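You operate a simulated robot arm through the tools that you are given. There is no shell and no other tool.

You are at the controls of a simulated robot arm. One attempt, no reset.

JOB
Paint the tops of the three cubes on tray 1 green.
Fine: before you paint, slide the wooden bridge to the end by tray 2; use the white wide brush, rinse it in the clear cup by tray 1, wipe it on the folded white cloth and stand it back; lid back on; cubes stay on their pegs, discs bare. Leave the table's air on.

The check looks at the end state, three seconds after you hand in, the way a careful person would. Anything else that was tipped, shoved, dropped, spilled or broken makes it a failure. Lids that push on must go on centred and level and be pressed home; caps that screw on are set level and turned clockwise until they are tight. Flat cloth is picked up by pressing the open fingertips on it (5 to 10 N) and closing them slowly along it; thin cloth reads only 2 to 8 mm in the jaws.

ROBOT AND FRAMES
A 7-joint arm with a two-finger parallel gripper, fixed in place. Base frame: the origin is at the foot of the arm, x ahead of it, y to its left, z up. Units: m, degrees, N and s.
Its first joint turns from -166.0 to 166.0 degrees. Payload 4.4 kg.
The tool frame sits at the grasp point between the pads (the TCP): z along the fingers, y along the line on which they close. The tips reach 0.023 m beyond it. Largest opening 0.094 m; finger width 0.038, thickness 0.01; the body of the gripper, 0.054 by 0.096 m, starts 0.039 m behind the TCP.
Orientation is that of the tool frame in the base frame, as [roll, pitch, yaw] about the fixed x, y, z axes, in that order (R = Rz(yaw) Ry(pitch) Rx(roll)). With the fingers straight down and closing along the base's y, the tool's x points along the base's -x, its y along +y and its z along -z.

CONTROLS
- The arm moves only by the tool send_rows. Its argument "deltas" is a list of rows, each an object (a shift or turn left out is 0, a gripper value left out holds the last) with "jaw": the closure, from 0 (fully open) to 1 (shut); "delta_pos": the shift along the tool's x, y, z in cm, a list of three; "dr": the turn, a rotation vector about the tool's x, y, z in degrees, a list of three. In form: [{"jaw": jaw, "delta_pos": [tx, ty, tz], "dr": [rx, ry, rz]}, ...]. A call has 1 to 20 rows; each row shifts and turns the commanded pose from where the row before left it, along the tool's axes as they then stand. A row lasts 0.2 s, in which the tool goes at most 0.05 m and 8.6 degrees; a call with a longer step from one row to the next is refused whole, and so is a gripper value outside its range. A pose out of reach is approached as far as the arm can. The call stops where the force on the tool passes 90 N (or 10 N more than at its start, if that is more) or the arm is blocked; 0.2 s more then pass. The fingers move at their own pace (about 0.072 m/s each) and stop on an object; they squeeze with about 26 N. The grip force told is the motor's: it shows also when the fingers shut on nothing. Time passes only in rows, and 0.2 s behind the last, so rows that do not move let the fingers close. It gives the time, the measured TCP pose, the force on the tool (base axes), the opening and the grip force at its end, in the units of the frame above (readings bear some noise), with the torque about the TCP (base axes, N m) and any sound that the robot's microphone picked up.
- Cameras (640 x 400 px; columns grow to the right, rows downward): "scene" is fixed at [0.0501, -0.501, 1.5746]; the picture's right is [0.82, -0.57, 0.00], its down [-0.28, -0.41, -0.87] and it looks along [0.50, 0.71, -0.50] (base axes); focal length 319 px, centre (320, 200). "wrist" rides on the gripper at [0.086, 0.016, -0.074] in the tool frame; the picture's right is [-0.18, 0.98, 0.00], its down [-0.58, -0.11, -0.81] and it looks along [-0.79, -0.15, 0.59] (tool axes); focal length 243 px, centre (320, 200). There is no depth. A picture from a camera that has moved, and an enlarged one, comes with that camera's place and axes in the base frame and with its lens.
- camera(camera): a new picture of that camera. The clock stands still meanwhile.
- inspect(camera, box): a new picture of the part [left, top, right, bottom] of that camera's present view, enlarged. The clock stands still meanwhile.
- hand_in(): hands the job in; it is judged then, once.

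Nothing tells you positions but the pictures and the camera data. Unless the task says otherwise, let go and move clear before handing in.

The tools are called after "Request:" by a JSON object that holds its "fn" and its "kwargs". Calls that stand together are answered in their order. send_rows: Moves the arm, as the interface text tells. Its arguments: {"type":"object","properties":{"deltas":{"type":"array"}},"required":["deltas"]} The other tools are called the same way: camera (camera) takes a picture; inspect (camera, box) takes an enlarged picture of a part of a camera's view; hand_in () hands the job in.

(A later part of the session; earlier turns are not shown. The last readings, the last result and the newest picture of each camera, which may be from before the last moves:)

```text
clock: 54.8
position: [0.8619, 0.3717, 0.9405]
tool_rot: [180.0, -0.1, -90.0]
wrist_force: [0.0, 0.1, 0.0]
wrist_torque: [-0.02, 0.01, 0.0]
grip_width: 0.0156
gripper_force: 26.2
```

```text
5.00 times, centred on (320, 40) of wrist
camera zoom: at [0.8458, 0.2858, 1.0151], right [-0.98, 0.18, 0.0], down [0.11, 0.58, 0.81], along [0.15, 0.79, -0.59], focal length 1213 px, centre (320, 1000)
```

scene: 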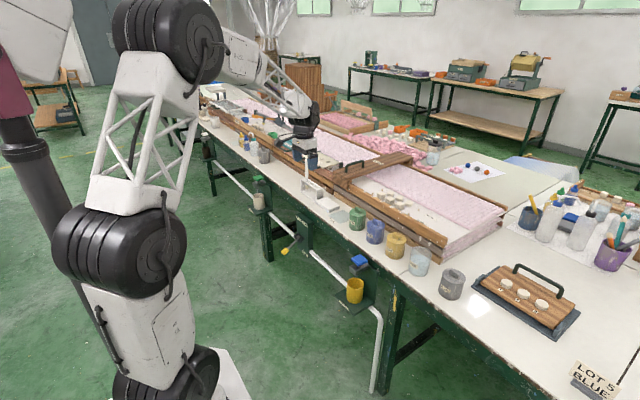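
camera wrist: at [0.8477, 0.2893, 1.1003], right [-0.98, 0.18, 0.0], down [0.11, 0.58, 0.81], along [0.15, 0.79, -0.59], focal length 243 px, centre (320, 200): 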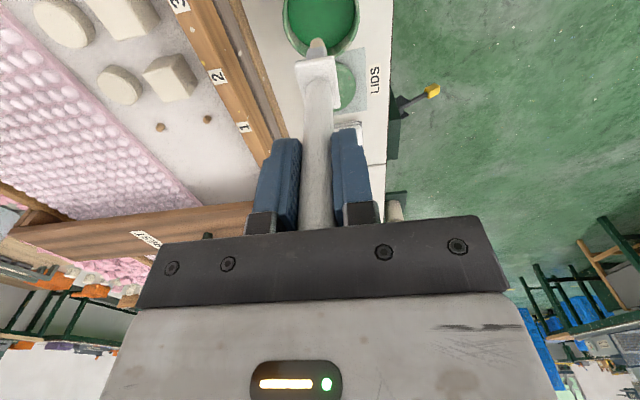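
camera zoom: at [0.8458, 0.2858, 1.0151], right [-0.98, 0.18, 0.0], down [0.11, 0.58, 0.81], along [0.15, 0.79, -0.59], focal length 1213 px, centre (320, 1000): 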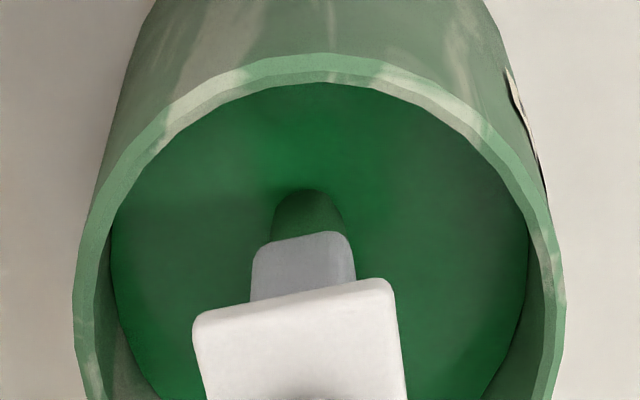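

The bristles are in the paint and turning green. I'll go 3 mm deeper briefly, then raise slowly and let it drain over the pot.

Request:
{"fn": "send_rows", "kwargs": {"deltas": [{"delta_pos": [0, 0, 0.3]}, {"delta_pos": [0, 0, 0]}, {"delta_pos": [0, 0, -0.8]}, {"delta_pos": [0, 0, -0.8]}, {"delta_pos": [0, 0, -0.8]}, {"delta_pos": [0, 0, -0.8]}, {"delta_pos": [0, 0, 0]}, {"delta_pos": [0, 0, 0]}, {"delta_pos": [0, 0, 0]}, {"delta_pos": [0, 0, 0]}]}}

Request:
{"fn": "inspect", "kwargs": {"camera": "scene", "box": [345, 190, 385, 230]}}

Request:
{"fn": "inspect", "kwargs": {"camera": "wrist", "box": [260, 0, 380, 80]}}

```text
clock: 57.0
position: [0.8618, 0.3725, 0.969]
tool_rot: [-180.0, 0.1, -90.0]
wrist_force: [-0.4, 0.2, -0.9]
wrist_torque: [0.02, 0.01, 0.01]
grip_width: 0.0156
gripper_force: 26.4
```

```text
10.00 times, centred on (365, 210) of scene
camera zoom: at [0.0501, -0.501, 1.5746], right [0.82, -0.57, 0.0], down [-0.28, -0.41, -0.87], along [0.5, 0.71, -0.5], focal length 3187 px, centre (-130, 100)
```

zoom: 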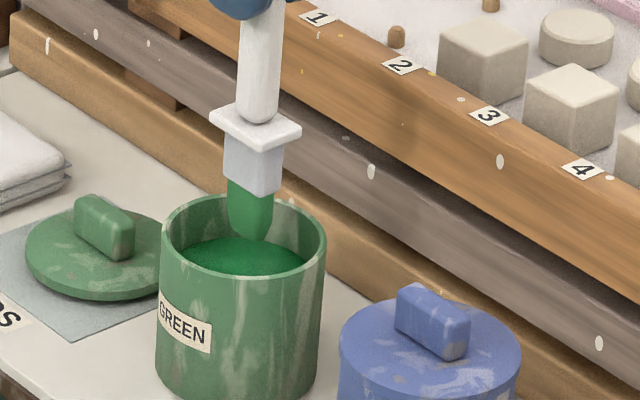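

```text
5.00 times, centred on (320, 40) of wrist
camera zoom: at [0.8457, 0.2865, 1.044], right [-0.98, 0.18, 0.0], down [0.11, 0.58, 0.81], along [0.15, 0.79, -0.59], focal length 1213 px, centre (320, 1000)
```

zoom: 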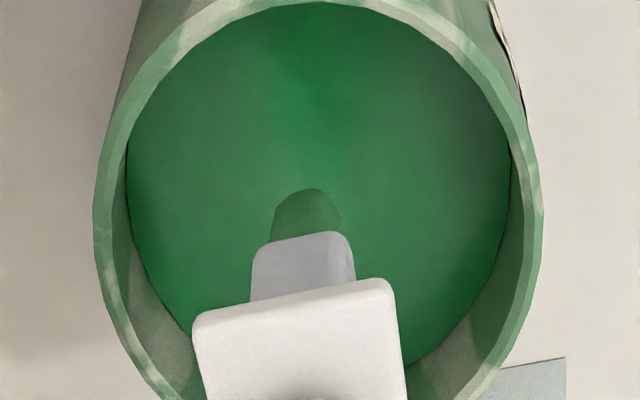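

The bristles are loaded with green. I'll raise the brush and go over the tray near the cubes to measure their tops.

Request:
{"fn": "send_rows", "kwargs": {"deltas": [{"delta_pos": [0, 0, -1]}, {"delta_pos": [0, 0, -3]}, {"delta_pos": [0, 0, -3]}, {"delta_pos": [0, 0, -3]}, {"delta_pos": [1, -2, 0]}, {"delta_pos": [2, -3, 0]}, {"delta_pos": [2, -3, 0]}, {"delta_pos": [2, -3, 0]}, {"delta_pos": [2, -3, 0]}, {"delta_pos": [2, -1.5, 0]}, {"delta_pos": [0, 0, 0]}, {"delta_pos": [0, 0, 0]}]}}

Request:
{"fn": "camera", "kwargs": {"camera": "wrist"}}

Request:
{"fn": "inspect", "kwargs": {"camera": "scene", "box": [370, 170, 450, 230]}}

```text
clock: 59.6
position: [1.0169, 0.2616, 1.0687]
tool_rot: [180.0, 0.0, -90.1]
wrist_force: [0.0, 0.0, -0.1]
wrist_torque: [-0.01, 0.0, 0.01]
grip_width: 0.0154
gripper_force: 26.2
```

```text
taken
camera wrist: at [1.0006, 0.1755, 1.1434], right [-0.98, 0.18, 0.0], down [0.11, 0.58, 0.81], along [0.15, 0.79, -0.59], focal length 243 px, centre (320, 200)
```

wrist: 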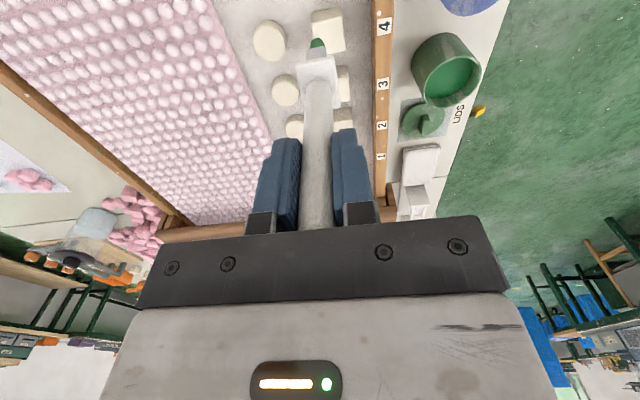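

```text
6.67 times, centred on (410, 200) of scene
camera zoom: at [0.0501, -0.501, 1.5746], right [0.82, -0.57, 0.0], down [-0.28, -0.41, -0.87], along [0.5, 0.71, -0.5], focal length 2125 px, centre (-280, 200)
```

zoom: 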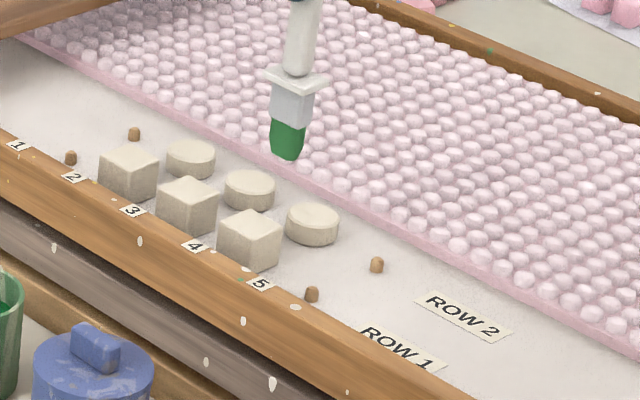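

Request:
{"fn": "inspect", "kwargs": {"camera": "wrist", "box": [240, 0, 400, 100]}}

Request:
{"fn": "inspect", "kwargs": {"camera": "wrist", "box": [240, 60, 400, 160]}}

Request:
{"fn": "inspect", "kwargs": {"camera": "scene", "box": [378, 180, 418, 210]}}

```text
4.00 times, centred on (320, 50) of wrist
camera zoom: at [1.0006, 0.1755, 1.1434], right [-0.98, 0.18, 0.0], down [0.11, 0.58, 0.81], along [0.15, 0.79, -0.59], focal length 970 px, centre (320, 800)
```

zoom: 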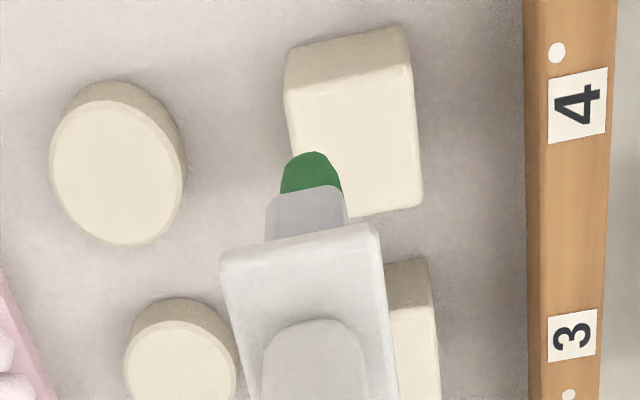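

```text
4.00 times, centred on (320, 110) of wrist
camera zoom: at [1.0006, 0.1755, 1.1434], right [-0.98, 0.18, 0.0], down [0.11, 0.58, 0.81], along [0.15, 0.79, -0.59], focal length 970 px, centre (320, 560)
```

zoom: 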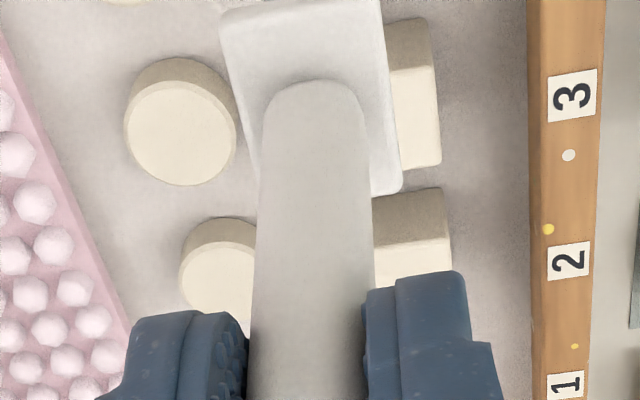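

```text
13.33 times, centred on (398, 195) of scene
camera zoom: at [0.0501, -0.501, 1.5746], right [0.82, -0.57, 0.0], down [-0.28, -0.41, -0.87], along [0.5, 0.71, -0.5], focal length 4250 px, centre (-720, 267)
```

zoom: 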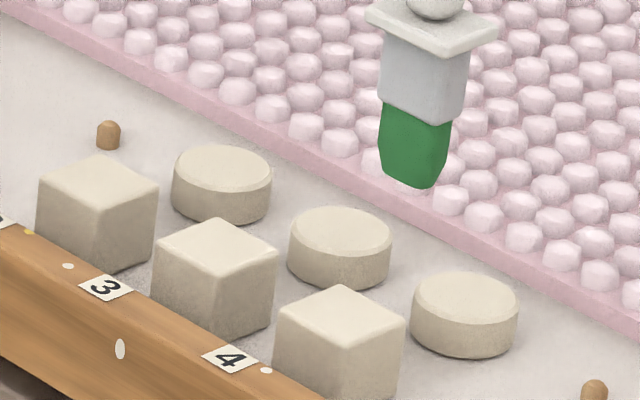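

Cube 4's top is centred at about (1.0095, 0.2755), z≈0.87, 3 cm square, and the discs start 3 cm beyond in +x. I'll position the brush tip just above this cube and check.

Request:
{"fn": "send_rows", "kwargs": {"deltas": [{"delta_pos": [-1.39, 0.89, 0]}, {"delta_pos": [0, 0, 1.5]}, {"delta_pos": [0, 0, 1.5]}, {"delta_pos": [0, 0, 1.2]}, {"delta_pos": [0, 0, 0]}, {"delta_pos": [0, 0, 0]}]}}

Request:
{"fn": "inspect", "kwargs": {"camera": "wrist", "box": [240, 0, 400, 100]}}

Request:
{"fn": "inspect", "kwargs": {"camera": "scene", "box": [378, 180, 418, 210]}}

```text
clock: 61.0
position: [1.008, 0.2761, 1.0266]
tool_rot: [180.0, 0.0, -90.1]
wrist_force: [0.4, -0.7, -1.3]
wrist_torque: [0.0, 0.0, 0.02]
grip_width: 0.0154
gripper_force: 25.7
```

```text
4.00 times, centred on (320, 50) of wrist
camera zoom: at [0.9921, 0.1897, 1.1022], right [-0.98, 0.18, 0.0], down [0.11, 0.58, 0.81], along [0.15, 0.79, -0.59], focal length 970 px, centre (320, 800)
```

zoom: 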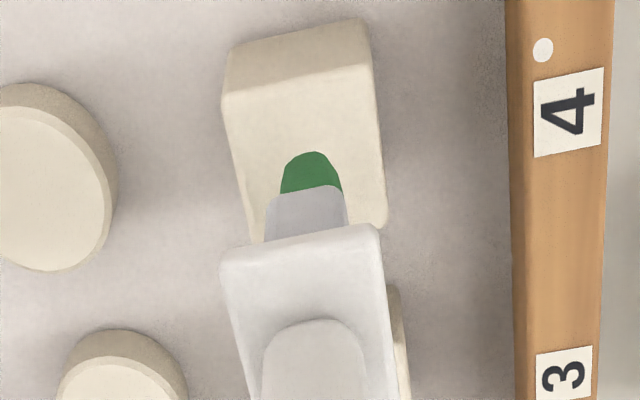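

```text
13.33 times, centred on (398, 195) of scene
camera zoom: at [0.0501, -0.501, 1.5746], right [0.82, -0.57, 0.0], down [-0.28, -0.41, -0.87], along [0.5, 0.71, -0.5], focal length 4250 px, centre (-720, 267)
```

zoom: 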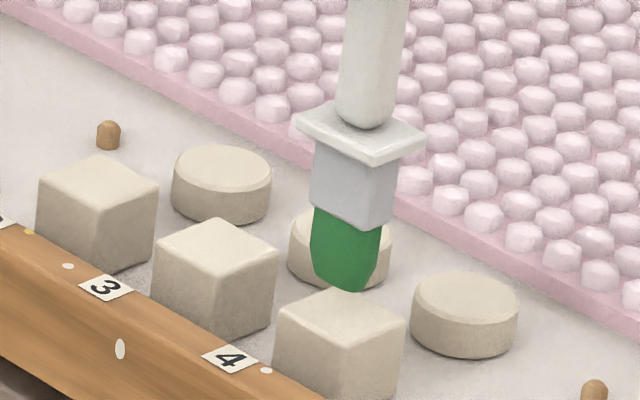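

Well aligned over cube 4's top, about 1 cm above it. I'll lower in small steps to feel the touch.

Request:
{"fn": "send_rows", "kwargs": {"deltas": [{"delta_pos": [0, 0, 0.4]}, {"delta_pos": [0, 0, 0.3]}, {"delta_pos": [0, 0, 0.2]}, {"delta_pos": [0, 0, 0]}]}}

Request:
{"fn": "inspect", "kwargs": {"camera": "scene", "box": [378, 180, 418, 210]}}

```text
clock: 62.0
position: [1.008, 0.2763, 1.0183]
tool_rot: [-180.0, 0.0, -90.0]
wrist_force: [0.1, 0.2, 0.7]
wrist_torque: [-0.02, -0.02, -0.04]
grip_width: 0.0155
gripper_force: 25.8
```

```text
13.33 times, centred on (398, 195) of scene
camera zoom: at [0.0501, -0.501, 1.5746], right [0.82, -0.57, 0.0], down [-0.28, -0.41, -0.87], along [0.5, 0.71, -0.5], focal length 4250 px, centre (-720, 267)
```

zoom: 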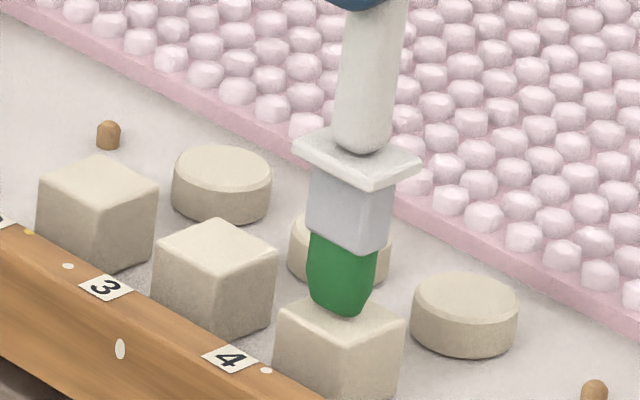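

Almost touching. A couple more millimetres.

Request:
{"fn": "send_rows", "kwargs": {"deltas": [{"delta_pos": [0, 0, 0.15]}, {"delta_pos": [0, 0, 0.15]}, {"delta_pos": [0, 0, 0]}]}}

Request:
{"fn": "inspect", "kwargs": {"camera": "scene", "box": [378, 180, 418, 210]}}

Request:
{"fn": "inspect", "kwargs": {"camera": "wrist", "box": [240, 0, 400, 100]}}

```text
clock: 62.8
position: [1.0086, 0.2756, 1.0153]
tool_rot: [-180.0, 0.0, -90.1]
wrist_force: [0.2, -0.2, 6.0]
wrist_torque: [-0.03, -0.03, 0.01]
grip_width: 0.0155
gripper_force: 26.0
```

```text
13.33 times, centred on (398, 195) of scene
camera zoom: at [0.0501, -0.501, 1.5746], right [0.82, -0.57, 0.0], down [-0.28, -0.41, -0.87], along [0.5, 0.71, -0.5], focal length 4250 px, centre (-720, 267)
```

zoom: 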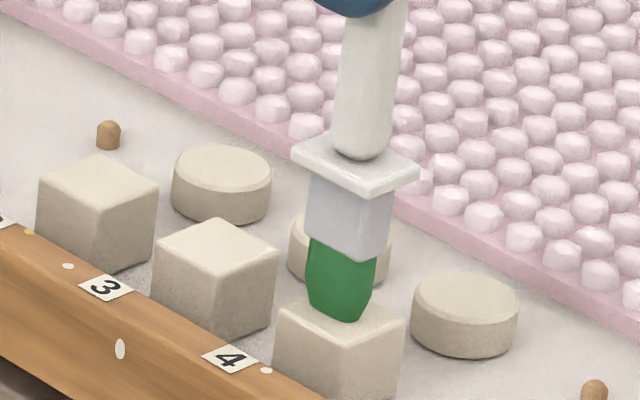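

```text
4.00 times, centred on (320, 50) of wrist
camera zoom: at [0.9919, 0.1898, 1.0908], right [-0.98, 0.18, 0.0], down [0.11, 0.58, 0.81], along [0.15, 0.79, -0.59], focal length 970 px, centre (320, 800)
```

zoom: 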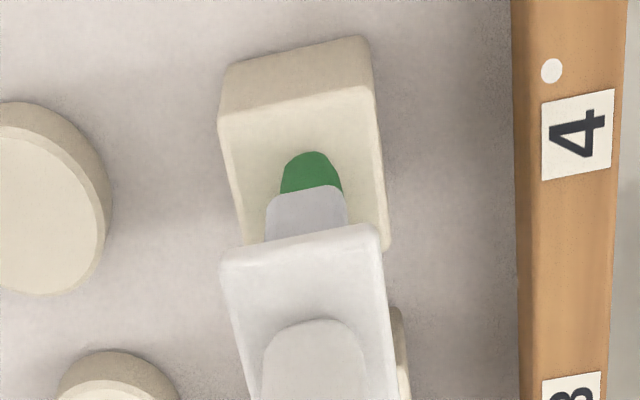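

The brush touches with 6 N. I'll ease slightly and make two strokes across the top, kept within the cube's edges.

Request:
{"fn": "send_rows", "kwargs": {"deltas": [{"delta_pos": [0.3, 0.55, -0.03]}, {"delta_pos": [0.3, 0.55, 0]}, {"delta_pos": [0, -0.6, 0]}, {"delta_pos": [0, -0.6, 0]}, {"delta_pos": [0, -0.6, 0]}, {"delta_pos": [0, -0.4, 0]}, {"delta_pos": [-0.6, 0, 0]}, {"delta_pos": [-0.6, 0, 0]}, {"delta_pos": [0, 0.6, 0]}, {"delta_pos": [0, 0.6, 0]}, {"delta_pos": [0, 0.6, 0]}, {"delta_pos": [0, 0.4, 0]}, {"delta_pos": [0, 0, 0]}]}}

Request:
{"fn": "inspect", "kwargs": {"camera": "scene", "box": [378, 180, 418, 210]}}

Request:
{"fn": "inspect", "kwargs": {"camera": "wrist", "box": [240, 0, 400, 100]}}

```text
clock: 65.6
position: [0.997, 0.2829, 1.0145]
tool_rot: [180.0, 0.1, -90.1]
wrist_force: [2.3, 0.1, 11.1]
wrist_torque: [-0.03, -0.26, 0.0]
grip_width: 0.0155
gripper_force: 25.9
```

```text
13.33 times, centred on (398, 195) of scene
camera zoom: at [0.0501, -0.501, 1.5746], right [0.82, -0.57, 0.0], down [-0.28, -0.41, -0.87], along [0.5, 0.71, -0.5], focal length 4250 px, centre (-720, 267)
```

zoom: 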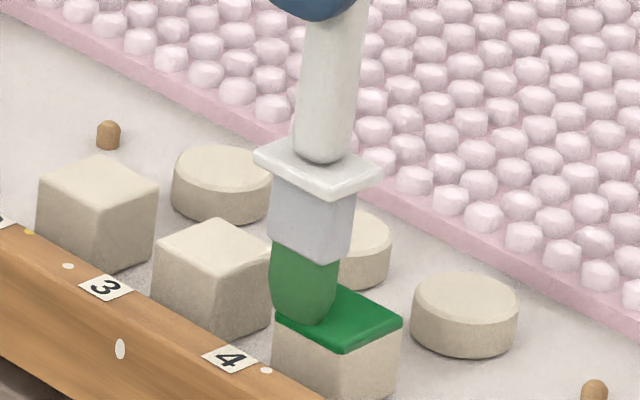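

```text
4.00 times, centred on (320, 50) of wrist
camera zoom: at [0.9809, 0.1957, 1.0903], right [-0.98, 0.18, 0.0], down [0.11, 0.58, 0.81], along [0.15, 0.79, -0.59], focal length 970 px, centre (320, 800)
```

zoom: 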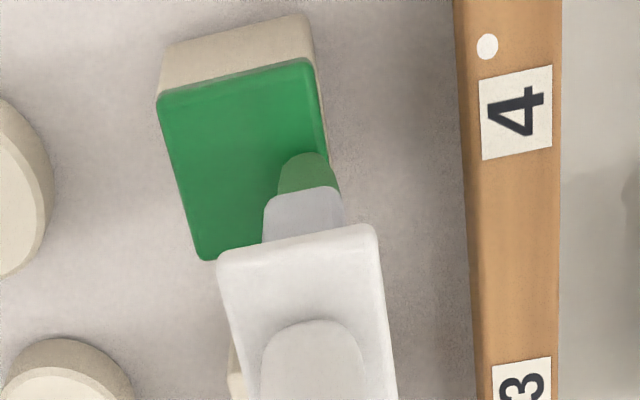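

Cube 4's top is fully green. I'll lift off and look before moving to cube 3 at y≈0.3305.

Request:
{"fn": "send_rows", "kwargs": {"deltas": [{"delta_pos": [0, 0, -0.5]}, {"delta_pos": [0, 0, -1.0]}, {"delta_pos": [0, 0, -1.5]}, {"delta_pos": [-1.5, -0.4, 0]}, {"delta_pos": [-1.5, -0.4, 0]}, {"delta_pos": [-1.75, -0.3, 0]}, {"delta_pos": [0, 0, 0.8]}, {"delta_pos": [0, 0, 0.8]}, {"delta_pos": [0, 0, 0]}, {"delta_pos": [0, 0, 0]}]}}

Request:
{"fn": "inspect", "kwargs": {"camera": "scene", "box": [378, 180, 418, 210]}}

Request:
{"fn": "inspect", "kwargs": {"camera": "wrist", "box": [240, 0, 400, 100]}}

```text
clock: 67.8
position: [1.0098, 0.3306, 1.0279]
tool_rot: [-180.0, 0.0, -89.9]
wrist_force: [0.3, -0.2, -0.3]
wrist_torque: [0.01, 0.0, 0.01]
grip_width: 0.0154
gripper_force: 26.3
```

```text
13.33 times, centred on (398, 195) of scene
camera zoom: at [0.0501, -0.501, 1.5746], right [0.82, -0.57, 0.0], down [-0.28, -0.41, -0.87], along [0.5, 0.71, -0.5], focal length 4250 px, centre (-720, 267)
```

zoom: 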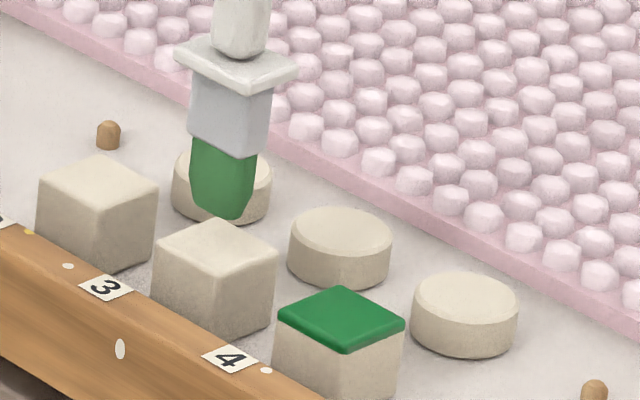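

```text
4.00 times, centred on (320, 50) of wrist
camera zoom: at [0.9922, 0.2436, 1.104], right [-0.98, 0.18, 0.0], down [0.11, 0.58, 0.81], along [0.15, 0.79, -0.59], focal length 970 px, centre (320, 800)
```

zoom: 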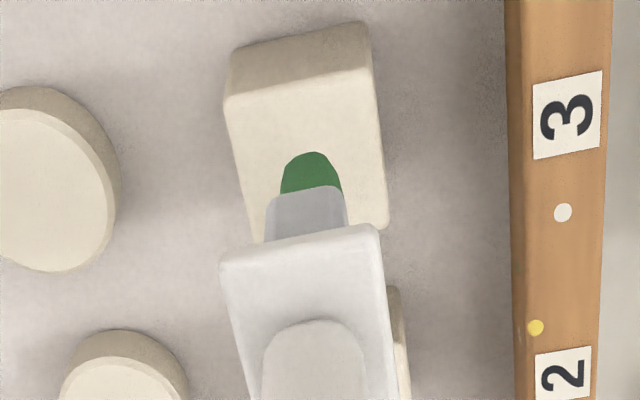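

Cube 4 looks right and the brush sits the same way over cube 3. I'll lower to the same contact height.

Request:
{"fn": "send_rows", "kwargs": {"deltas": [{"delta_pos": [0, 0, 0.6]}, {"delta_pos": [0, 0, 0.4]}, {"delta_pos": [0, 0, 0.2]}, {"delta_pos": [0, 0, 0]}]}}

```text
clock: 68.8
position: [1.0081, 0.3297, 1.0177]
tool_rot: [-180.0, -0.1, -90.0]
wrist_force: [-0.2, 0.0, -0.7]
wrist_torque: [0.0, -0.01, 0.02]
grip_width: 0.0155
gripper_force: 26.5
```

Request:
{"fn": "send_rows", "kwargs": {"deltas": [{"delta_pos": [0, 0, 0.15]}, {"delta_pos": [0, 0, 0.1]}, {"delta_pos": [0, 0, 0]}]}}

Request:
{"fn": "inspect", "kwargs": {"camera": "scene", "box": [378, 180, 418, 210]}}

```text
clock: 69.6
position: [1.0091, 0.3306, 1.0155]
tool_rot: [180.0, 0.0, -90.0]
wrist_force: [-1.4, -0.2, 4.6]
wrist_torque: [0.05, 0.0, -0.02]
grip_width: 0.0154
gripper_force: 25.9
```

```text
13.33 times, centred on (398, 195) of scene
camera zoom: at [0.0501, -0.501, 1.5746], right [0.82, -0.57, 0.0], down [-0.28, -0.41, -0.87], along [0.5, 0.71, -0.5], focal length 4250 px, centre (-720, 267)
```

zoom: 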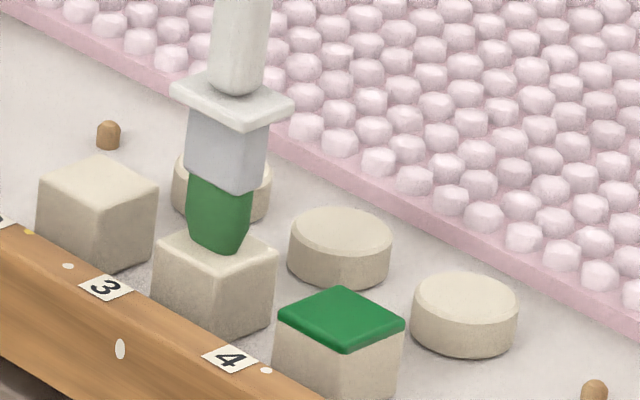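

The tip touches cube 3 with about 5 N. Same two strokes now.

Request:
{"fn": "send_rows", "kwargs": {"deltas": [{"delta_pos": [0.3, 0.55, -0.02]}, {"delta_pos": [0.3, 0.55, 0]}, {"delta_pos": [0, -0.6, 0]}, {"delta_pos": [0, -0.6, 0]}, {"delta_pos": [0, -0.6, 0]}, {"delta_pos": [0, -0.4, 0]}, {"delta_pos": [-0.6, 0, 0]}, {"delta_pos": [-0.6, 0, 0]}, {"delta_pos": [0, 0.6, 0]}, {"delta_pos": [0, 0.6, 0]}, {"delta_pos": [0, 0.6, 0]}, {"delta_pos": [0, 0.4, 0]}, {"delta_pos": [0, 0, 0]}]}}

Request:
{"fn": "inspect", "kwargs": {"camera": "scene", "box": [378, 180, 418, 210]}}

Request:
{"fn": "inspect", "kwargs": {"camera": "wrist", "box": [240, 0, 400, 100]}}

```text
clock: 72.4
position: [0.9962, 0.3349, 1.0145]
tool_rot: [180.0, -0.1, -90.1]
wrist_force: [1.6, 0.9, 11.0]
wrist_torque: [-0.02, -0.18, 0.0]
grip_width: 0.0152
gripper_force: 25.7
```

```text
13.33 times, centred on (398, 195) of scene
camera zoom: at [0.0501, -0.501, 1.5746], right [0.82, -0.57, 0.0], down [-0.28, -0.41, -0.87], along [0.5, 0.71, -0.5], focal length 4250 px, centre (-720, 267)
```

zoom: 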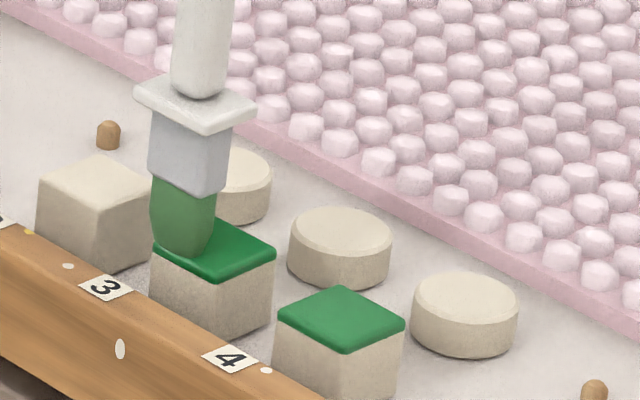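

```text
4.00 times, centred on (320, 50) of wrist
camera zoom: at [0.9812, 0.2494, 1.0902], right [-0.98, 0.18, 0.0], down [0.11, 0.58, 0.81], along [0.15, 0.79, -0.59], focal length 970 px, centre (320, 800)
```

zoom: 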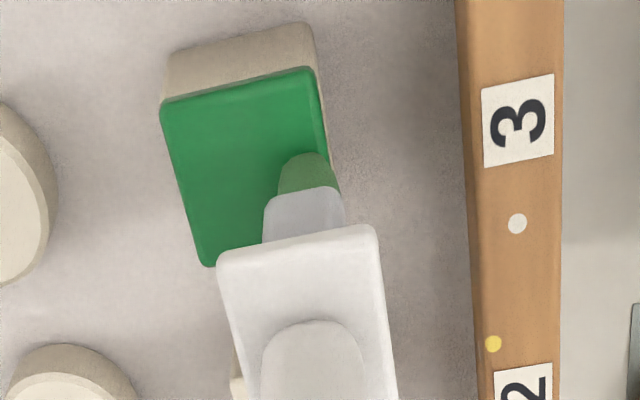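

Cube 3 is fully green too. Now to cube 2 at y≈0.3855.

Request:
{"fn": "send_rows", "kwargs": {"deltas": [{"delta_pos": [0, 0, -0.5]}, {"delta_pos": [0, 0, -1.0]}, {"delta_pos": [0, 0, -1.5]}, {"delta_pos": [-1.6, -0.4, 0]}, {"delta_pos": [-1.6, -0.4, 0]}, {"delta_pos": [-1.7, -0.3, 0]}, {"delta_pos": [0, 0, 0.8]}, {"delta_pos": [0, 0, 0.8]}, {"delta_pos": [0, 0, 0]}, {"delta_pos": [0, 0, 0]}]}}

Request:
{"fn": "inspect", "kwargs": {"camera": "scene", "box": [378, 180, 418, 210]}}

Request:
{"fn": "inspect", "kwargs": {"camera": "wrist", "box": [240, 0, 400, 100]}}

```text
clock: 74.6
position: [1.009, 0.3851, 1.0292]
tool_rot: [180.0, 0.0, -90.0]
wrist_force: [0.7, 0.1, -0.1]
wrist_torque: [-0.01, 0.02, -0.01]
grip_width: 0.0151
gripper_force: 26.0
```

```text
13.33 times, centred on (398, 195) of scene
camera zoom: at [0.0501, -0.501, 1.5746], right [0.82, -0.57, 0.0], down [-0.28, -0.41, -0.87], along [0.5, 0.71, -0.5], focal length 4250 px, centre (-720, 267)
```

zoom: 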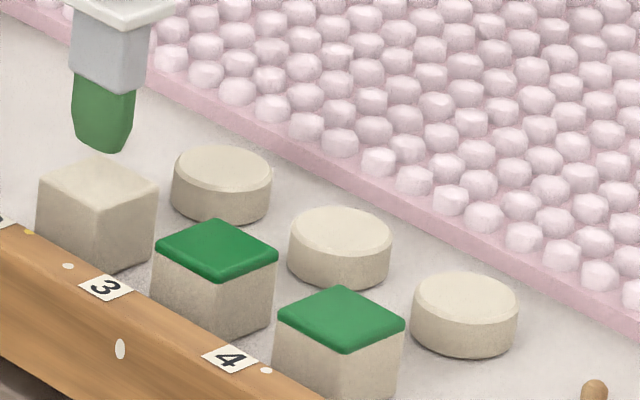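

```text
4.00 times, centred on (320, 50) of wrist
camera zoom: at [0.9921, 0.2985, 1.1044], right [-0.98, 0.18, 0.0], down [0.11, 0.58, 0.81], along [0.15, 0.79, -0.59], focal length 970 px, centre (320, 800)
```

zoom: 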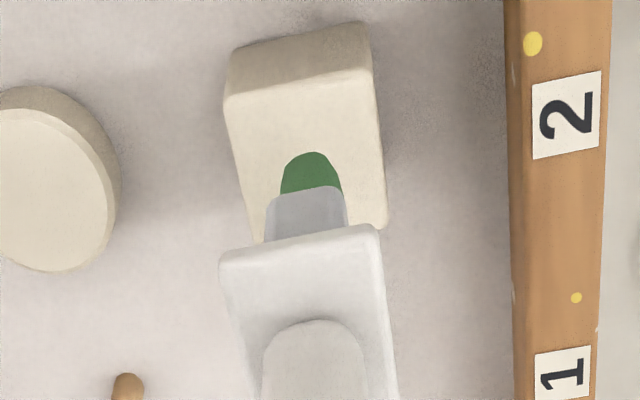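

Aligned over cube 2 with paint left on the bristles. Lowering to touch.

Request:
{"fn": "send_rows", "kwargs": {"deltas": [{"delta_pos": [0, 0, 0.6]}, {"delta_pos": [0, 0, 0.4]}, {"delta_pos": [0, 0, 0.2]}, {"delta_pos": [0, 0, 0.15]}, {"delta_pos": [0, 0, 0]}]}}

```text
clock: 75.8
position: [1.008, 0.3846, 1.0155]
tool_rot: [179.9, 0.0, -90.1]
wrist_force: [0.1, 0.2, 0.9]
wrist_torque: [-0.02, 0.01, 0.01]
grip_width: 0.0154
gripper_force: 26.2
```

Request:
{"fn": "send_rows", "kwargs": {"deltas": [{"delta_pos": [0, 0, 0.1]}, {"delta_pos": [0, 0, 0]}]}}

Request:
{"fn": "inspect", "kwargs": {"camera": "scene", "box": [378, 180, 418, 210]}}

```text
clock: 76.4
position: [1.0088, 0.3845, 1.0157]
tool_rot: [179.9, 0.0, -90.0]
wrist_force: [-0.6, 1.2, 7.6]
wrist_torque: [0.01, -0.04, 0.06]
grip_width: 0.0154
gripper_force: 26.4
```

```text
13.33 times, centred on (398, 195) of scene
camera zoom: at [0.0501, -0.501, 1.5746], right [0.82, -0.57, 0.0], down [-0.28, -0.41, -0.87], along [0.5, 0.71, -0.5], focal length 4250 px, centre (-720, 267)
```

zoom: 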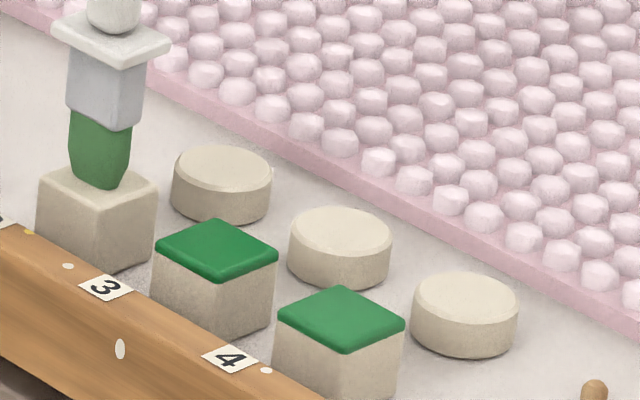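

Touching cube 2 with about 8 N; I'll ease a little and make the two strokes.

Request:
{"fn": "send_rows", "kwargs": {"deltas": [{"delta_pos": [0.3, 0.55, -0.05]}, {"delta_pos": [0.3, 0.55, 0]}, {"delta_pos": [0, -0.6, 0]}, {"delta_pos": [0, -0.6, 0]}, {"delta_pos": [0, -0.6, 0]}, {"delta_pos": [0, -0.4, 0]}, {"delta_pos": [-0.6, 0, 0]}, {"delta_pos": [-0.6, 0, 0]}, {"delta_pos": [0, 0.6, 0]}, {"delta_pos": [0, 0.6, 0]}, {"delta_pos": [0, 0.6, 0]}, {"delta_pos": [0, 0.4, 0]}, {"delta_pos": [0, 0, 0]}]}}

Request:
{"fn": "inspect", "kwargs": {"camera": "scene", "box": [378, 180, 418, 210]}}

Request:
{"fn": "inspect", "kwargs": {"camera": "wrist", "box": [240, 0, 400, 100]}}

```text
clock: 79.2
position: [0.9972, 0.3919, 1.0154]
tool_rot: [180.0, 0.0, -89.9]
wrist_force: [1.3, -0.1, 11.9]
wrist_torque: [0.04, -0.27, 0.04]
grip_width: 0.0156
gripper_force: 26.1
```

```text
13.33 times, centred on (398, 195) of scene
camera zoom: at [0.0501, -0.501, 1.5746], right [0.82, -0.57, 0.0], down [-0.28, -0.41, -0.87], along [0.5, 0.71, -0.5], focal length 4250 px, centre (-720, 267)
```

zoom: 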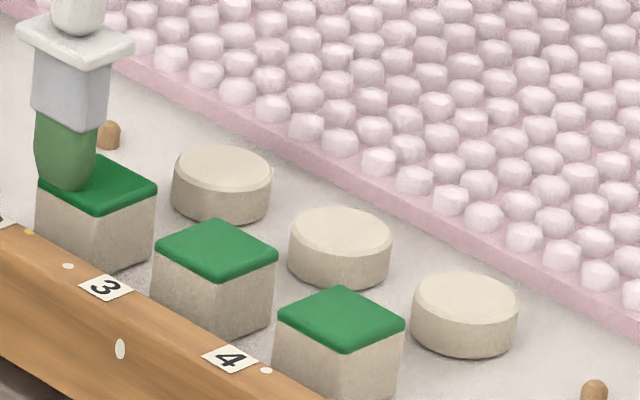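

```text
4.00 times, centred on (320, 50) of wrist
camera zoom: at [0.9815, 0.3045, 1.0901], right [-0.98, 0.18, 0.0], down [0.11, 0.58, 0.81], along [0.15, 0.79, -0.59], focal length 970 px, centre (320, 800)
```

zoom: 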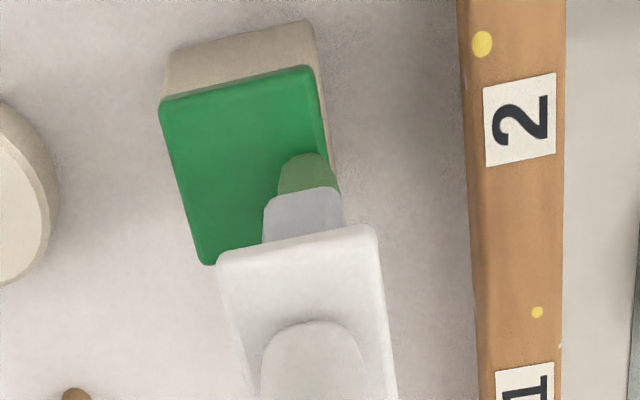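

All three tops are green and the discs are bare. I'll lift off and carry the brush high towards the RINSE cup, which I place at about (0.862, 0.031), rim z≈0.845.

Request:
{"fn": "send_rows", "kwargs": {"deltas": [{"delta_pos": [0, 0, -0.5]}, {"delta_pos": [0, 0, -1.5]}, {"delta_pos": [0, 0, -3]}, {"delta_pos": [0, 0, -3]}, {"delta_pos": [2, 2, 0]}, {"delta_pos": [4, 2, 0]}, {"delta_pos": [4, 2, 0]}, {"delta_pos": [4, 2, 0]}, {"delta_pos": [4, 2, 0]}, {"delta_pos": [4, 2, 0]}, {"delta_pos": [4, 1.5, 0]}, {"delta_pos": [4, 0, 0]}, {"delta_pos": [3, 0, 0]}, {"delta_pos": [0, 0, 0]}, {"delta_pos": [0, 0, 0]}]}}

Request:
{"fn": "camera", "kwargs": {"camera": "wrist"}}

Request:
{"fn": "inspect", "kwargs": {"camera": "scene", "box": [370, 170, 470, 290]}}

```text
clock: 82.4
position: [0.8608, 0.0596, 1.0965]
tool_rot: [180.0, 0.1, -89.9]
wrist_force: [0.2, 0.6, -1.0]
wrist_torque: [-0.02, -0.05, -0.01]
grip_width: 0.0153
gripper_force: 26.1
```

```text
taken
camera wrist: at [0.8455, -0.0265, 1.1708], right [-0.98, 0.18, 0.0], down [0.11, 0.58, 0.81], along [0.15, 0.79, -0.59], focal length 243 px, centre (320, 200)
```

wrist: 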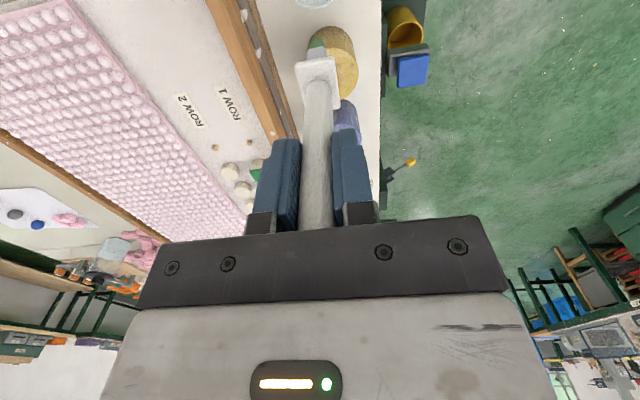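

```text
3.33 times, centred on (420, 230) of scene
camera zoom: at [0.0501, -0.501, 1.5746], right [0.82, -0.57, 0.0], down [-0.28, -0.41, -0.87], along [0.5, 0.71, -0.5], focal length 1062 px, centre (-13, 100)
```

zoom: 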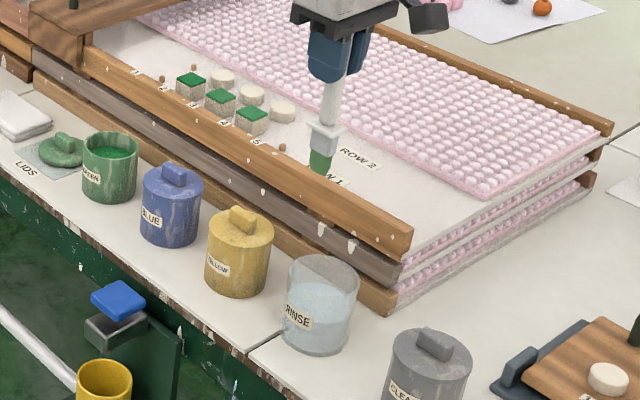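

The cup is a bit further along -y, about (0.8595, 0.028). I'll move over it and check the alignment.

Request:
{"fn": "send_rows", "kwargs": {"deltas": [{"delta_pos": [1.6, 0, 0]}, {"delta_pos": [1.55, 0.1, 0]}, {"delta_pos": [0, 0, 3]}, {"delta_pos": [0, 0, 2.5]}, {"delta_pos": [0, 0, 0]}, {"delta_pos": [0, 0, 0]}]}}

Request:
{"fn": "inspect", "kwargs": {"camera": "wrist", "box": [240, 0, 400, 100]}}

Request:
{"fn": "inspect", "kwargs": {"camera": "scene", "box": [390, 210, 450, 280]}}

```text
clock: 83.8
position: [0.8618, 0.0297, 1.0394]
tool_rot: [-180.0, -0.1, -90.0]
wrist_force: [0.7, -0.3, -0.7]
wrist_torque: [-0.01, 0.0, 0.02]
grip_width: 0.0157
gripper_force: 25.5
```

```text
4.00 times, centred on (320, 50) of wrist
camera zoom: at [0.8448, -0.0569, 1.1153], right [-0.98, 0.18, 0.0], down [0.11, 0.58, 0.81], along [0.15, 0.79, -0.59], focal length 970 px, centre (320, 800)
```

zoom: 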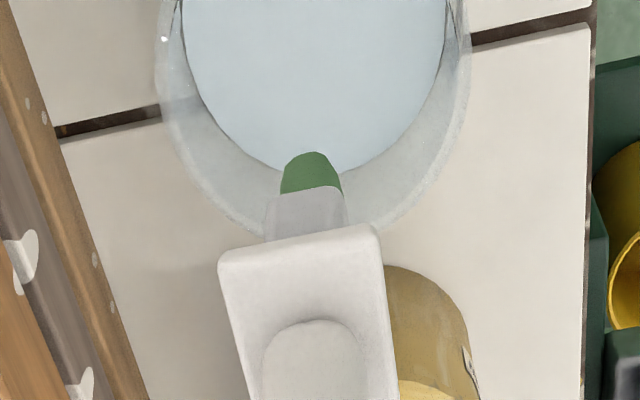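

```text
5.71 times, centred on (420, 245) of scene
camera zoom: at [0.0501, -0.501, 1.5746], right [0.82, -0.57, 0.0], down [-0.28, -0.41, -0.87], along [0.5, 0.71, -0.5], focal length 1821 px, centre (-251, -57)
```

zoom: 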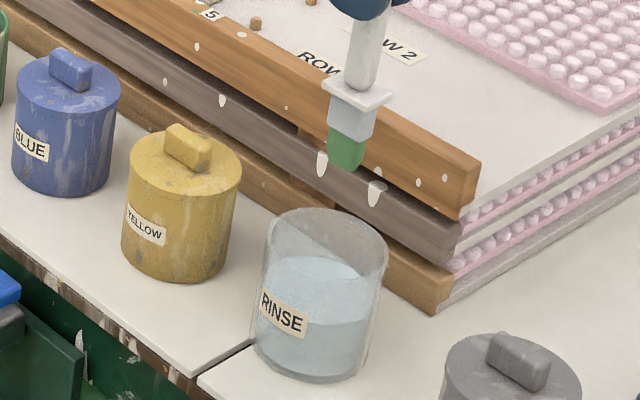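

The brush is centred over the cup to within a few mm; water is about 3.5 cm below the rim (z≈0.81). I'll lower the bristles into the water and swirl gently.

Request:
{"fn": "send_rows", "kwargs": {"deltas": [{"delta_pos": [0.25, 0, 2]}, {"delta_pos": [0, 0, 2]}, {"delta_pos": [0, 0, 2]}, {"delta_pos": [0, 0, 2]}, {"delta_pos": [0, 0, 1.5]}, {"delta_pos": [0, 0, 1.2]}, {"delta_pos": [0, 0, 0]}]}}

Request:
{"fn": "inspect", "kwargs": {"camera": "scene", "box": [390, 210, 450, 280]}}

Request:
{"fn": "inspect", "kwargs": {"camera": "wrist", "box": [240, 0, 400, 100]}}

```text
clock: 85.4
position: [0.8604, 0.0261, 0.9337]
tool_rot: [180.0, 0.0, -90.0]
wrist_force: [-0.4, -1.3, -0.9]
wrist_torque: [-0.02, -0.02, 0.0]
grip_width: 0.0154
gripper_force: 25.9
```

```text
5.71 times, centred on (420, 245) of scene
camera zoom: at [0.0501, -0.501, 1.5746], right [0.82, -0.57, 0.0], down [-0.28, -0.41, -0.87], along [0.5, 0.71, -0.5], focal length 1821 px, centre (-251, -57)
```

zoom: 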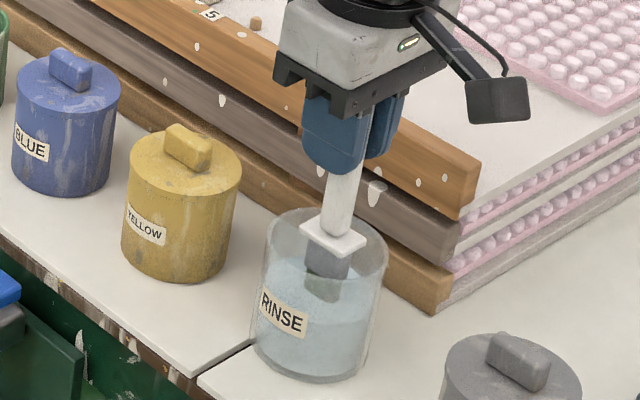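

```text
4.00 times, centred on (320, 50) of wrist
camera zoom: at [0.8449, -0.0599, 1.008], right [-0.98, 0.18, 0.0], down [0.11, 0.58, 0.81], along [0.15, 0.79, -0.59], focal length 970 px, centre (320, 800)
```

zoom: 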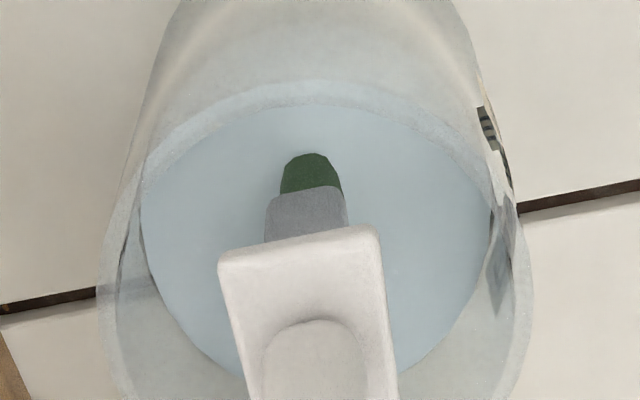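

The bristles are entering the water. I'll go 6 mm deeper and swirl in small gentle moves.

Request:
{"fn": "send_rows", "kwargs": {"deltas": [{"delta_pos": [0, 0, 0.6]}, {"delta_pos": [0.5, 0, 0]}, {"delta_pos": [-0.5, 0.4, 0]}, {"delta_pos": [-0.5, -0.4, 0]}, {"delta_pos": [0.5, -0.4, 0]}, {"delta_pos": [0.5, 0.4, 0]}, {"delta_pos": [-0.5, 0.4, 0]}, {"delta_pos": [-0.5, -0.4, 0]}, {"delta_pos": [0.5, -0.4, 0]}, {"delta_pos": [0.5, 0.4, 0]}, {"delta_pos": [-0.5, 0.4, 0]}, {"delta_pos": [-0.5, -0.4, 0]}, {"delta_pos": [0.5, -0.4, 0]}, {"delta_pos": [0, 0.4, 0]}, {"delta_pos": [0, 0, 0]}, {"delta_pos": [0, 0, 0]}]}}

Request:
{"fn": "inspect", "kwargs": {"camera": "scene", "box": [390, 210, 450, 280]}}

Request:
{"fn": "inspect", "kwargs": {"camera": "wrist", "box": [240, 0, 400, 100]}}

```text
clock: 88.8
position: [0.8616, 0.0272, 0.927]
tool_rot: [-180.0, 0.1, -90.0]
wrist_force: [0.4, 0.1, -1.0]
wrist_torque: [0.0, 0.0, 0.01]
grip_width: 0.0153
gripper_force: 26.3
```

```text
5.71 times, centred on (420, 245) of scene
camera zoom: at [0.0501, -0.501, 1.5746], right [0.82, -0.57, 0.0], down [-0.28, -0.41, -0.87], along [0.5, 0.71, -0.5], focal length 1821 px, centre (-251, -57)
```

zoom: 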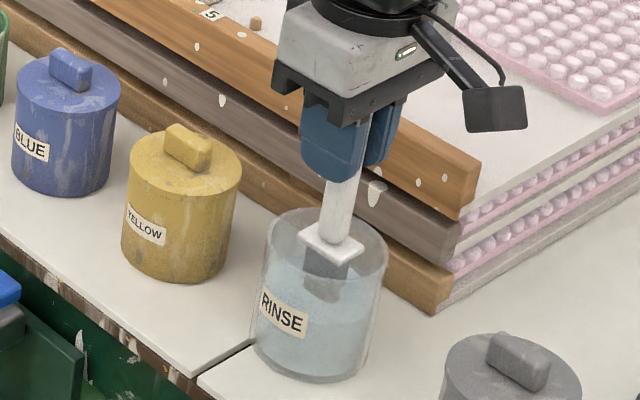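

```text
4.00 times, centred on (320, 50) of wrist
camera zoom: at [0.845, -0.0596, 1.002], right [-0.98, 0.18, 0.0], down [0.11, 0.58, 0.81], along [0.15, 0.79, -0.59], focal length 970 px, centre (320, 800)
```

zoom: 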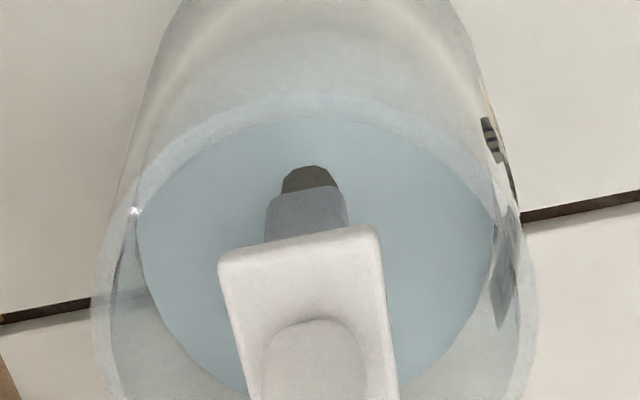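

The bristles have lost their green. I'll raise slowly, let it drip into the cup, and check the colour.

Request:
{"fn": "send_rows", "kwargs": {"deltas": [{"delta_pos": [0.4, 0.2, 0]}, {"delta_pos": [-0.8, -0.4, 0]}, {"delta_pos": [0.4, 0.2, 0]}, {"delta_pos": [0, 0, -1]}, {"delta_pos": [0, 0, -1]}, {"delta_pos": [0, 0, -1]}, {"delta_pos": [0, 0, -1]}, {"delta_pos": [0, 0, 0]}, {"delta_pos": [0, 0, 0]}, {"delta_pos": [0, 0, 0]}, {"delta_pos": [0, 0, -2]}, {"delta_pos": [0, 0, -3]}, {"delta_pos": [0, 0, 0]}, {"delta_pos": [0, 0, 0]}]}}

Request:
{"fn": "inspect", "kwargs": {"camera": "scene", "box": [390, 210, 450, 280]}}

Request:
{"fn": "inspect", "kwargs": {"camera": "wrist", "box": [240, 0, 400, 100]}}

```text
clock: 91.8
position: [0.8614, 0.0276, 1.0169]
tool_rot: [-180.0, 0.0, -89.9]
wrist_force: [-0.1, -0.2, -0.8]
wrist_torque: [0.02, -0.04, 0.01]
grip_width: 0.0153
gripper_force: 26.5
```

```text
5.71 times, centred on (420, 245) of scene
camera zoom: at [0.0501, -0.501, 1.5746], right [0.82, -0.57, 0.0], down [-0.28, -0.41, -0.87], along [0.5, 0.71, -0.5], focal length 1821 px, centre (-251, -57)
```

zoom: 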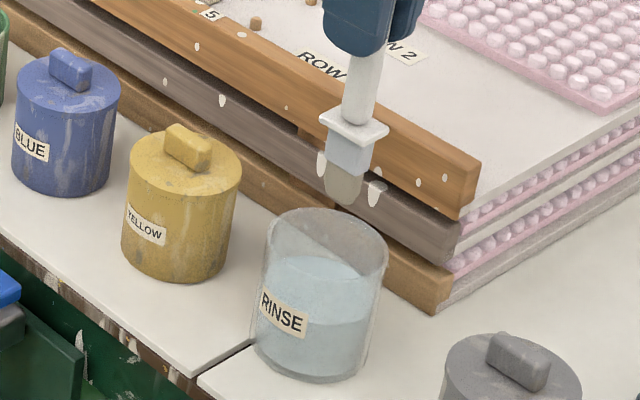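

```text
4.00 times, centred on (320, 50) of wrist
camera zoom: at [0.8447, -0.0596, 1.092], right [-0.98, 0.18, 0.0], down [0.11, 0.58, 0.81], along [0.15, 0.79, -0.59], focal length 970 px, centre (320, 800)
```

zoom: 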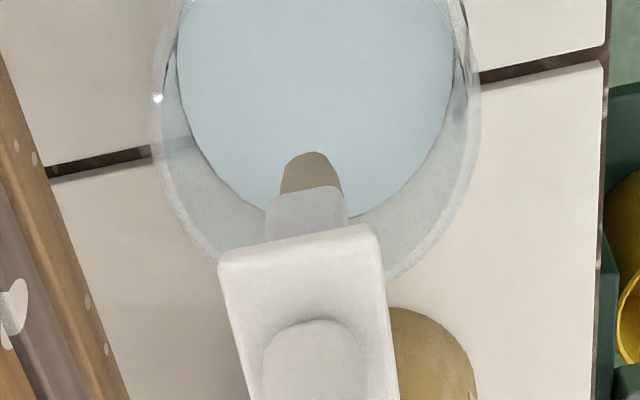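

The brush is rinsed clean and wet. Next it goes to the folded white cloth, which I place at about (0.86, 0.594), top z≈0.775; I'll carry it high over the pots.

Request:
{"fn": "send_rows", "kwargs": {"deltas": [{"delta_pos": [0, 0, -2]}, {"delta_pos": [0, 0, -2.5]}, {"delta_pos": [-2.6, 0, 0]}, {"delta_pos": [-4, 0, 0]}, {"delta_pos": [-4, 0, 0]}, {"delta_pos": [-4, 0, 0]}, {"delta_pos": [-4, 0, 0]}, {"delta_pos": [-4, 0, 0]}, {"delta_pos": [-4, 0, 0]}, {"delta_pos": [-4, 0, 0]}, {"delta_pos": [-4, 0, 0]}, {"delta_pos": [-4, 0, 0]}, {"delta_pos": [-4, 0, 0]}, {"delta_pos": [-4, 0, 0]}, {"delta_pos": [-4, 0, 0]}, {"delta_pos": [-4, 0, 0]}, {"delta_pos": [-2, 0, 0]}, {"delta_pos": [0, 0, 0]}, {"delta_pos": [0, 0, 0]}]}}

Request:
{"fn": "camera", "kwargs": {"camera": "wrist"}}

Request:
{"fn": "inspect", "kwargs": {"camera": "scene", "box": [300, 160, 380, 230]}}

```text
clock: 95.8
position: [0.8621, 0.593, 1.0619]
tool_rot: [180.0, -0.1, -90.0]
wrist_force: [-0.4, 0.7, -0.1]
wrist_torque: [0.06, 0.0, -0.03]
grip_width: 0.0153
gripper_force: 25.7
```

```text
taken
camera wrist: at [0.8454, 0.5063, 1.1376], right [-0.98, 0.18, 0.0], down [0.11, 0.58, 0.81], along [0.15, 0.79, -0.59], focal length 243 px, centre (320, 200)
```

wrist: 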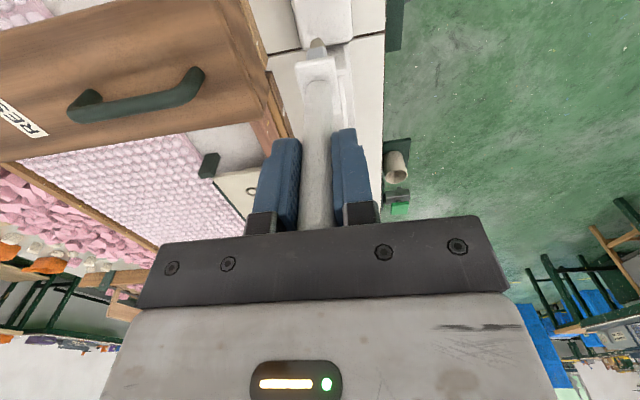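

```text
5.71 times, centred on (340, 195) of scene
camera zoom: at [0.0501, -0.501, 1.5746], right [0.82, -0.57, 0.0], down [-0.28, -0.41, -0.87], along [0.5, 0.71, -0.5], focal length 1821 px, centre (206, 229)
```

zoom: 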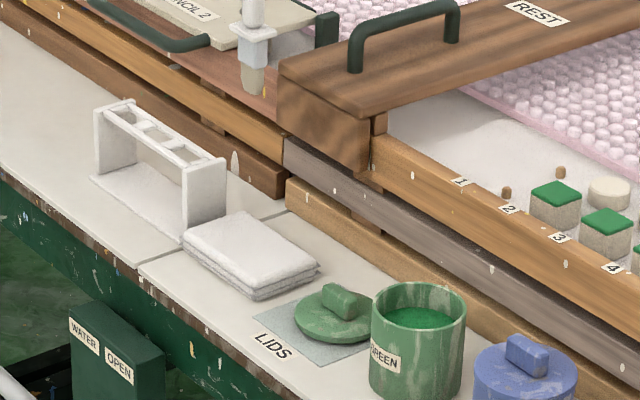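

The brush is right above the middle of the cloth. Lowering to just above it, then in small steps to a light touch.

Request:
{"fn": "send_rows", "kwargs": {"deltas": [{"delta_pos": [0.3, 0.2, 3]}, {"delta_pos": [0, 0, 4]}, {"delta_pos": [0, 0, 3]}, {"delta_pos": [0, 0, 2]}, {"delta_pos": [0, 0, 1]}, {"delta_pos": [0, 0, 0]}, {"delta_pos": [0, 0, 0]}]}}

Request:
{"fn": "inspect", "kwargs": {"camera": "scene", "box": [300, 160, 380, 230]}}

Request:
{"fn": "inspect", "kwargs": {"camera": "wrist", "box": [240, 0, 400, 100]}}

```text
clock: 97.4
position: [0.8594, 0.5897, 0.9321]
tool_rot: [180.0, 0.0, -90.0]
wrist_force: [0.9, 0.5, 0.1]
wrist_torque: [-0.01, -0.02, -0.02]
grip_width: 0.0152
gripper_force: 25.9
```

```text
5.71 times, centred on (340, 195) of scene
camera zoom: at [0.0501, -0.501, 1.5746], right [0.82, -0.57, 0.0], down [-0.28, -0.41, -0.87], along [0.5, 0.71, -0.5], focal length 1821 px, centre (206, 229)
```

zoom: 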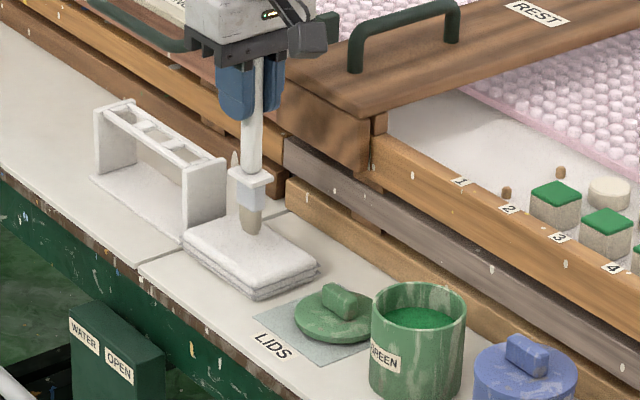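

```text
4.00 times, centred on (320, 50) of wrist
camera zoom: at [0.8431, 0.5029, 1.0071], right [-0.98, 0.18, 0.0], down [0.11, 0.58, 0.81], along [0.15, 0.79, -0.59], focal length 970 px, centre (320, 800)
```

zoom: 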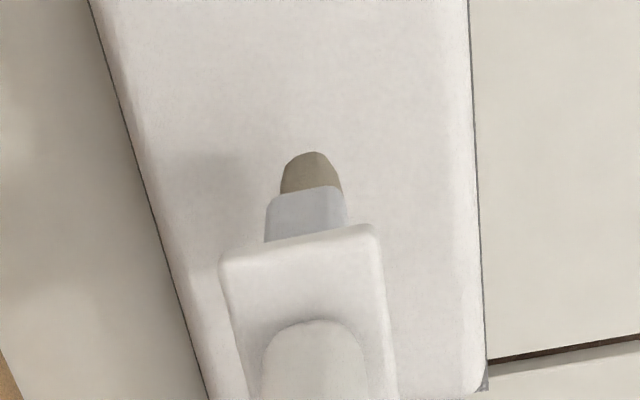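

Request:
{"fn": "send_rows", "kwargs": {"deltas": [{"delta_pos": [0, 0, 0.5]}, {"delta_pos": [0, 0, 0.3]}, {"delta_pos": [0, 0, 0]}]}}

Request:
{"fn": "inspect", "kwargs": {"camera": "scene", "box": [315, 185, 355, 215]}}

```text
clock: 98.2
position: [0.8592, 0.5895, 0.9243]
tool_rot: [-180.0, 0.0, -90.0]
wrist_force: [0.6, 0.0, -0.5]
wrist_torque: [0.02, -0.01, 0.01]
grip_width: 0.0155
gripper_force: 25.8
```

```text
13.33 times, centred on (335, 200) of scene
camera zoom: at [0.0501, -0.501, 1.5746], right [0.82, -0.57, 0.0], down [-0.28, -0.41, -0.87], along [0.5, 0.71, -0.5], focal length 4250 px, centre (120, 200)
```

zoom: 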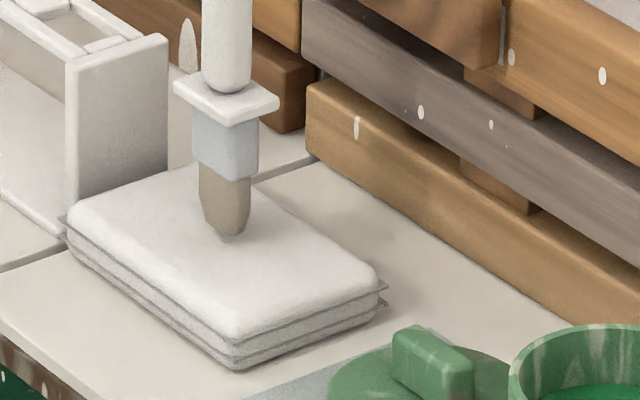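

Request:
{"fn": "send_rows", "kwargs": {"deltas": [{"delta_pos": [0, 0, 0.2]}, {"delta_pos": [0, 0, 0.1]}, {"delta_pos": [0, 0, 0]}]}}

```text
clock: 99.0
position: [0.859, 0.5898, 0.9215]
tool_rot: [-180.0, -0.1, -90.0]
wrist_force: [0.8, 0.2, -0.7]
wrist_torque: [0.0, -0.02, 0.01]
grip_width: 0.0153
gripper_force: 26.1
```

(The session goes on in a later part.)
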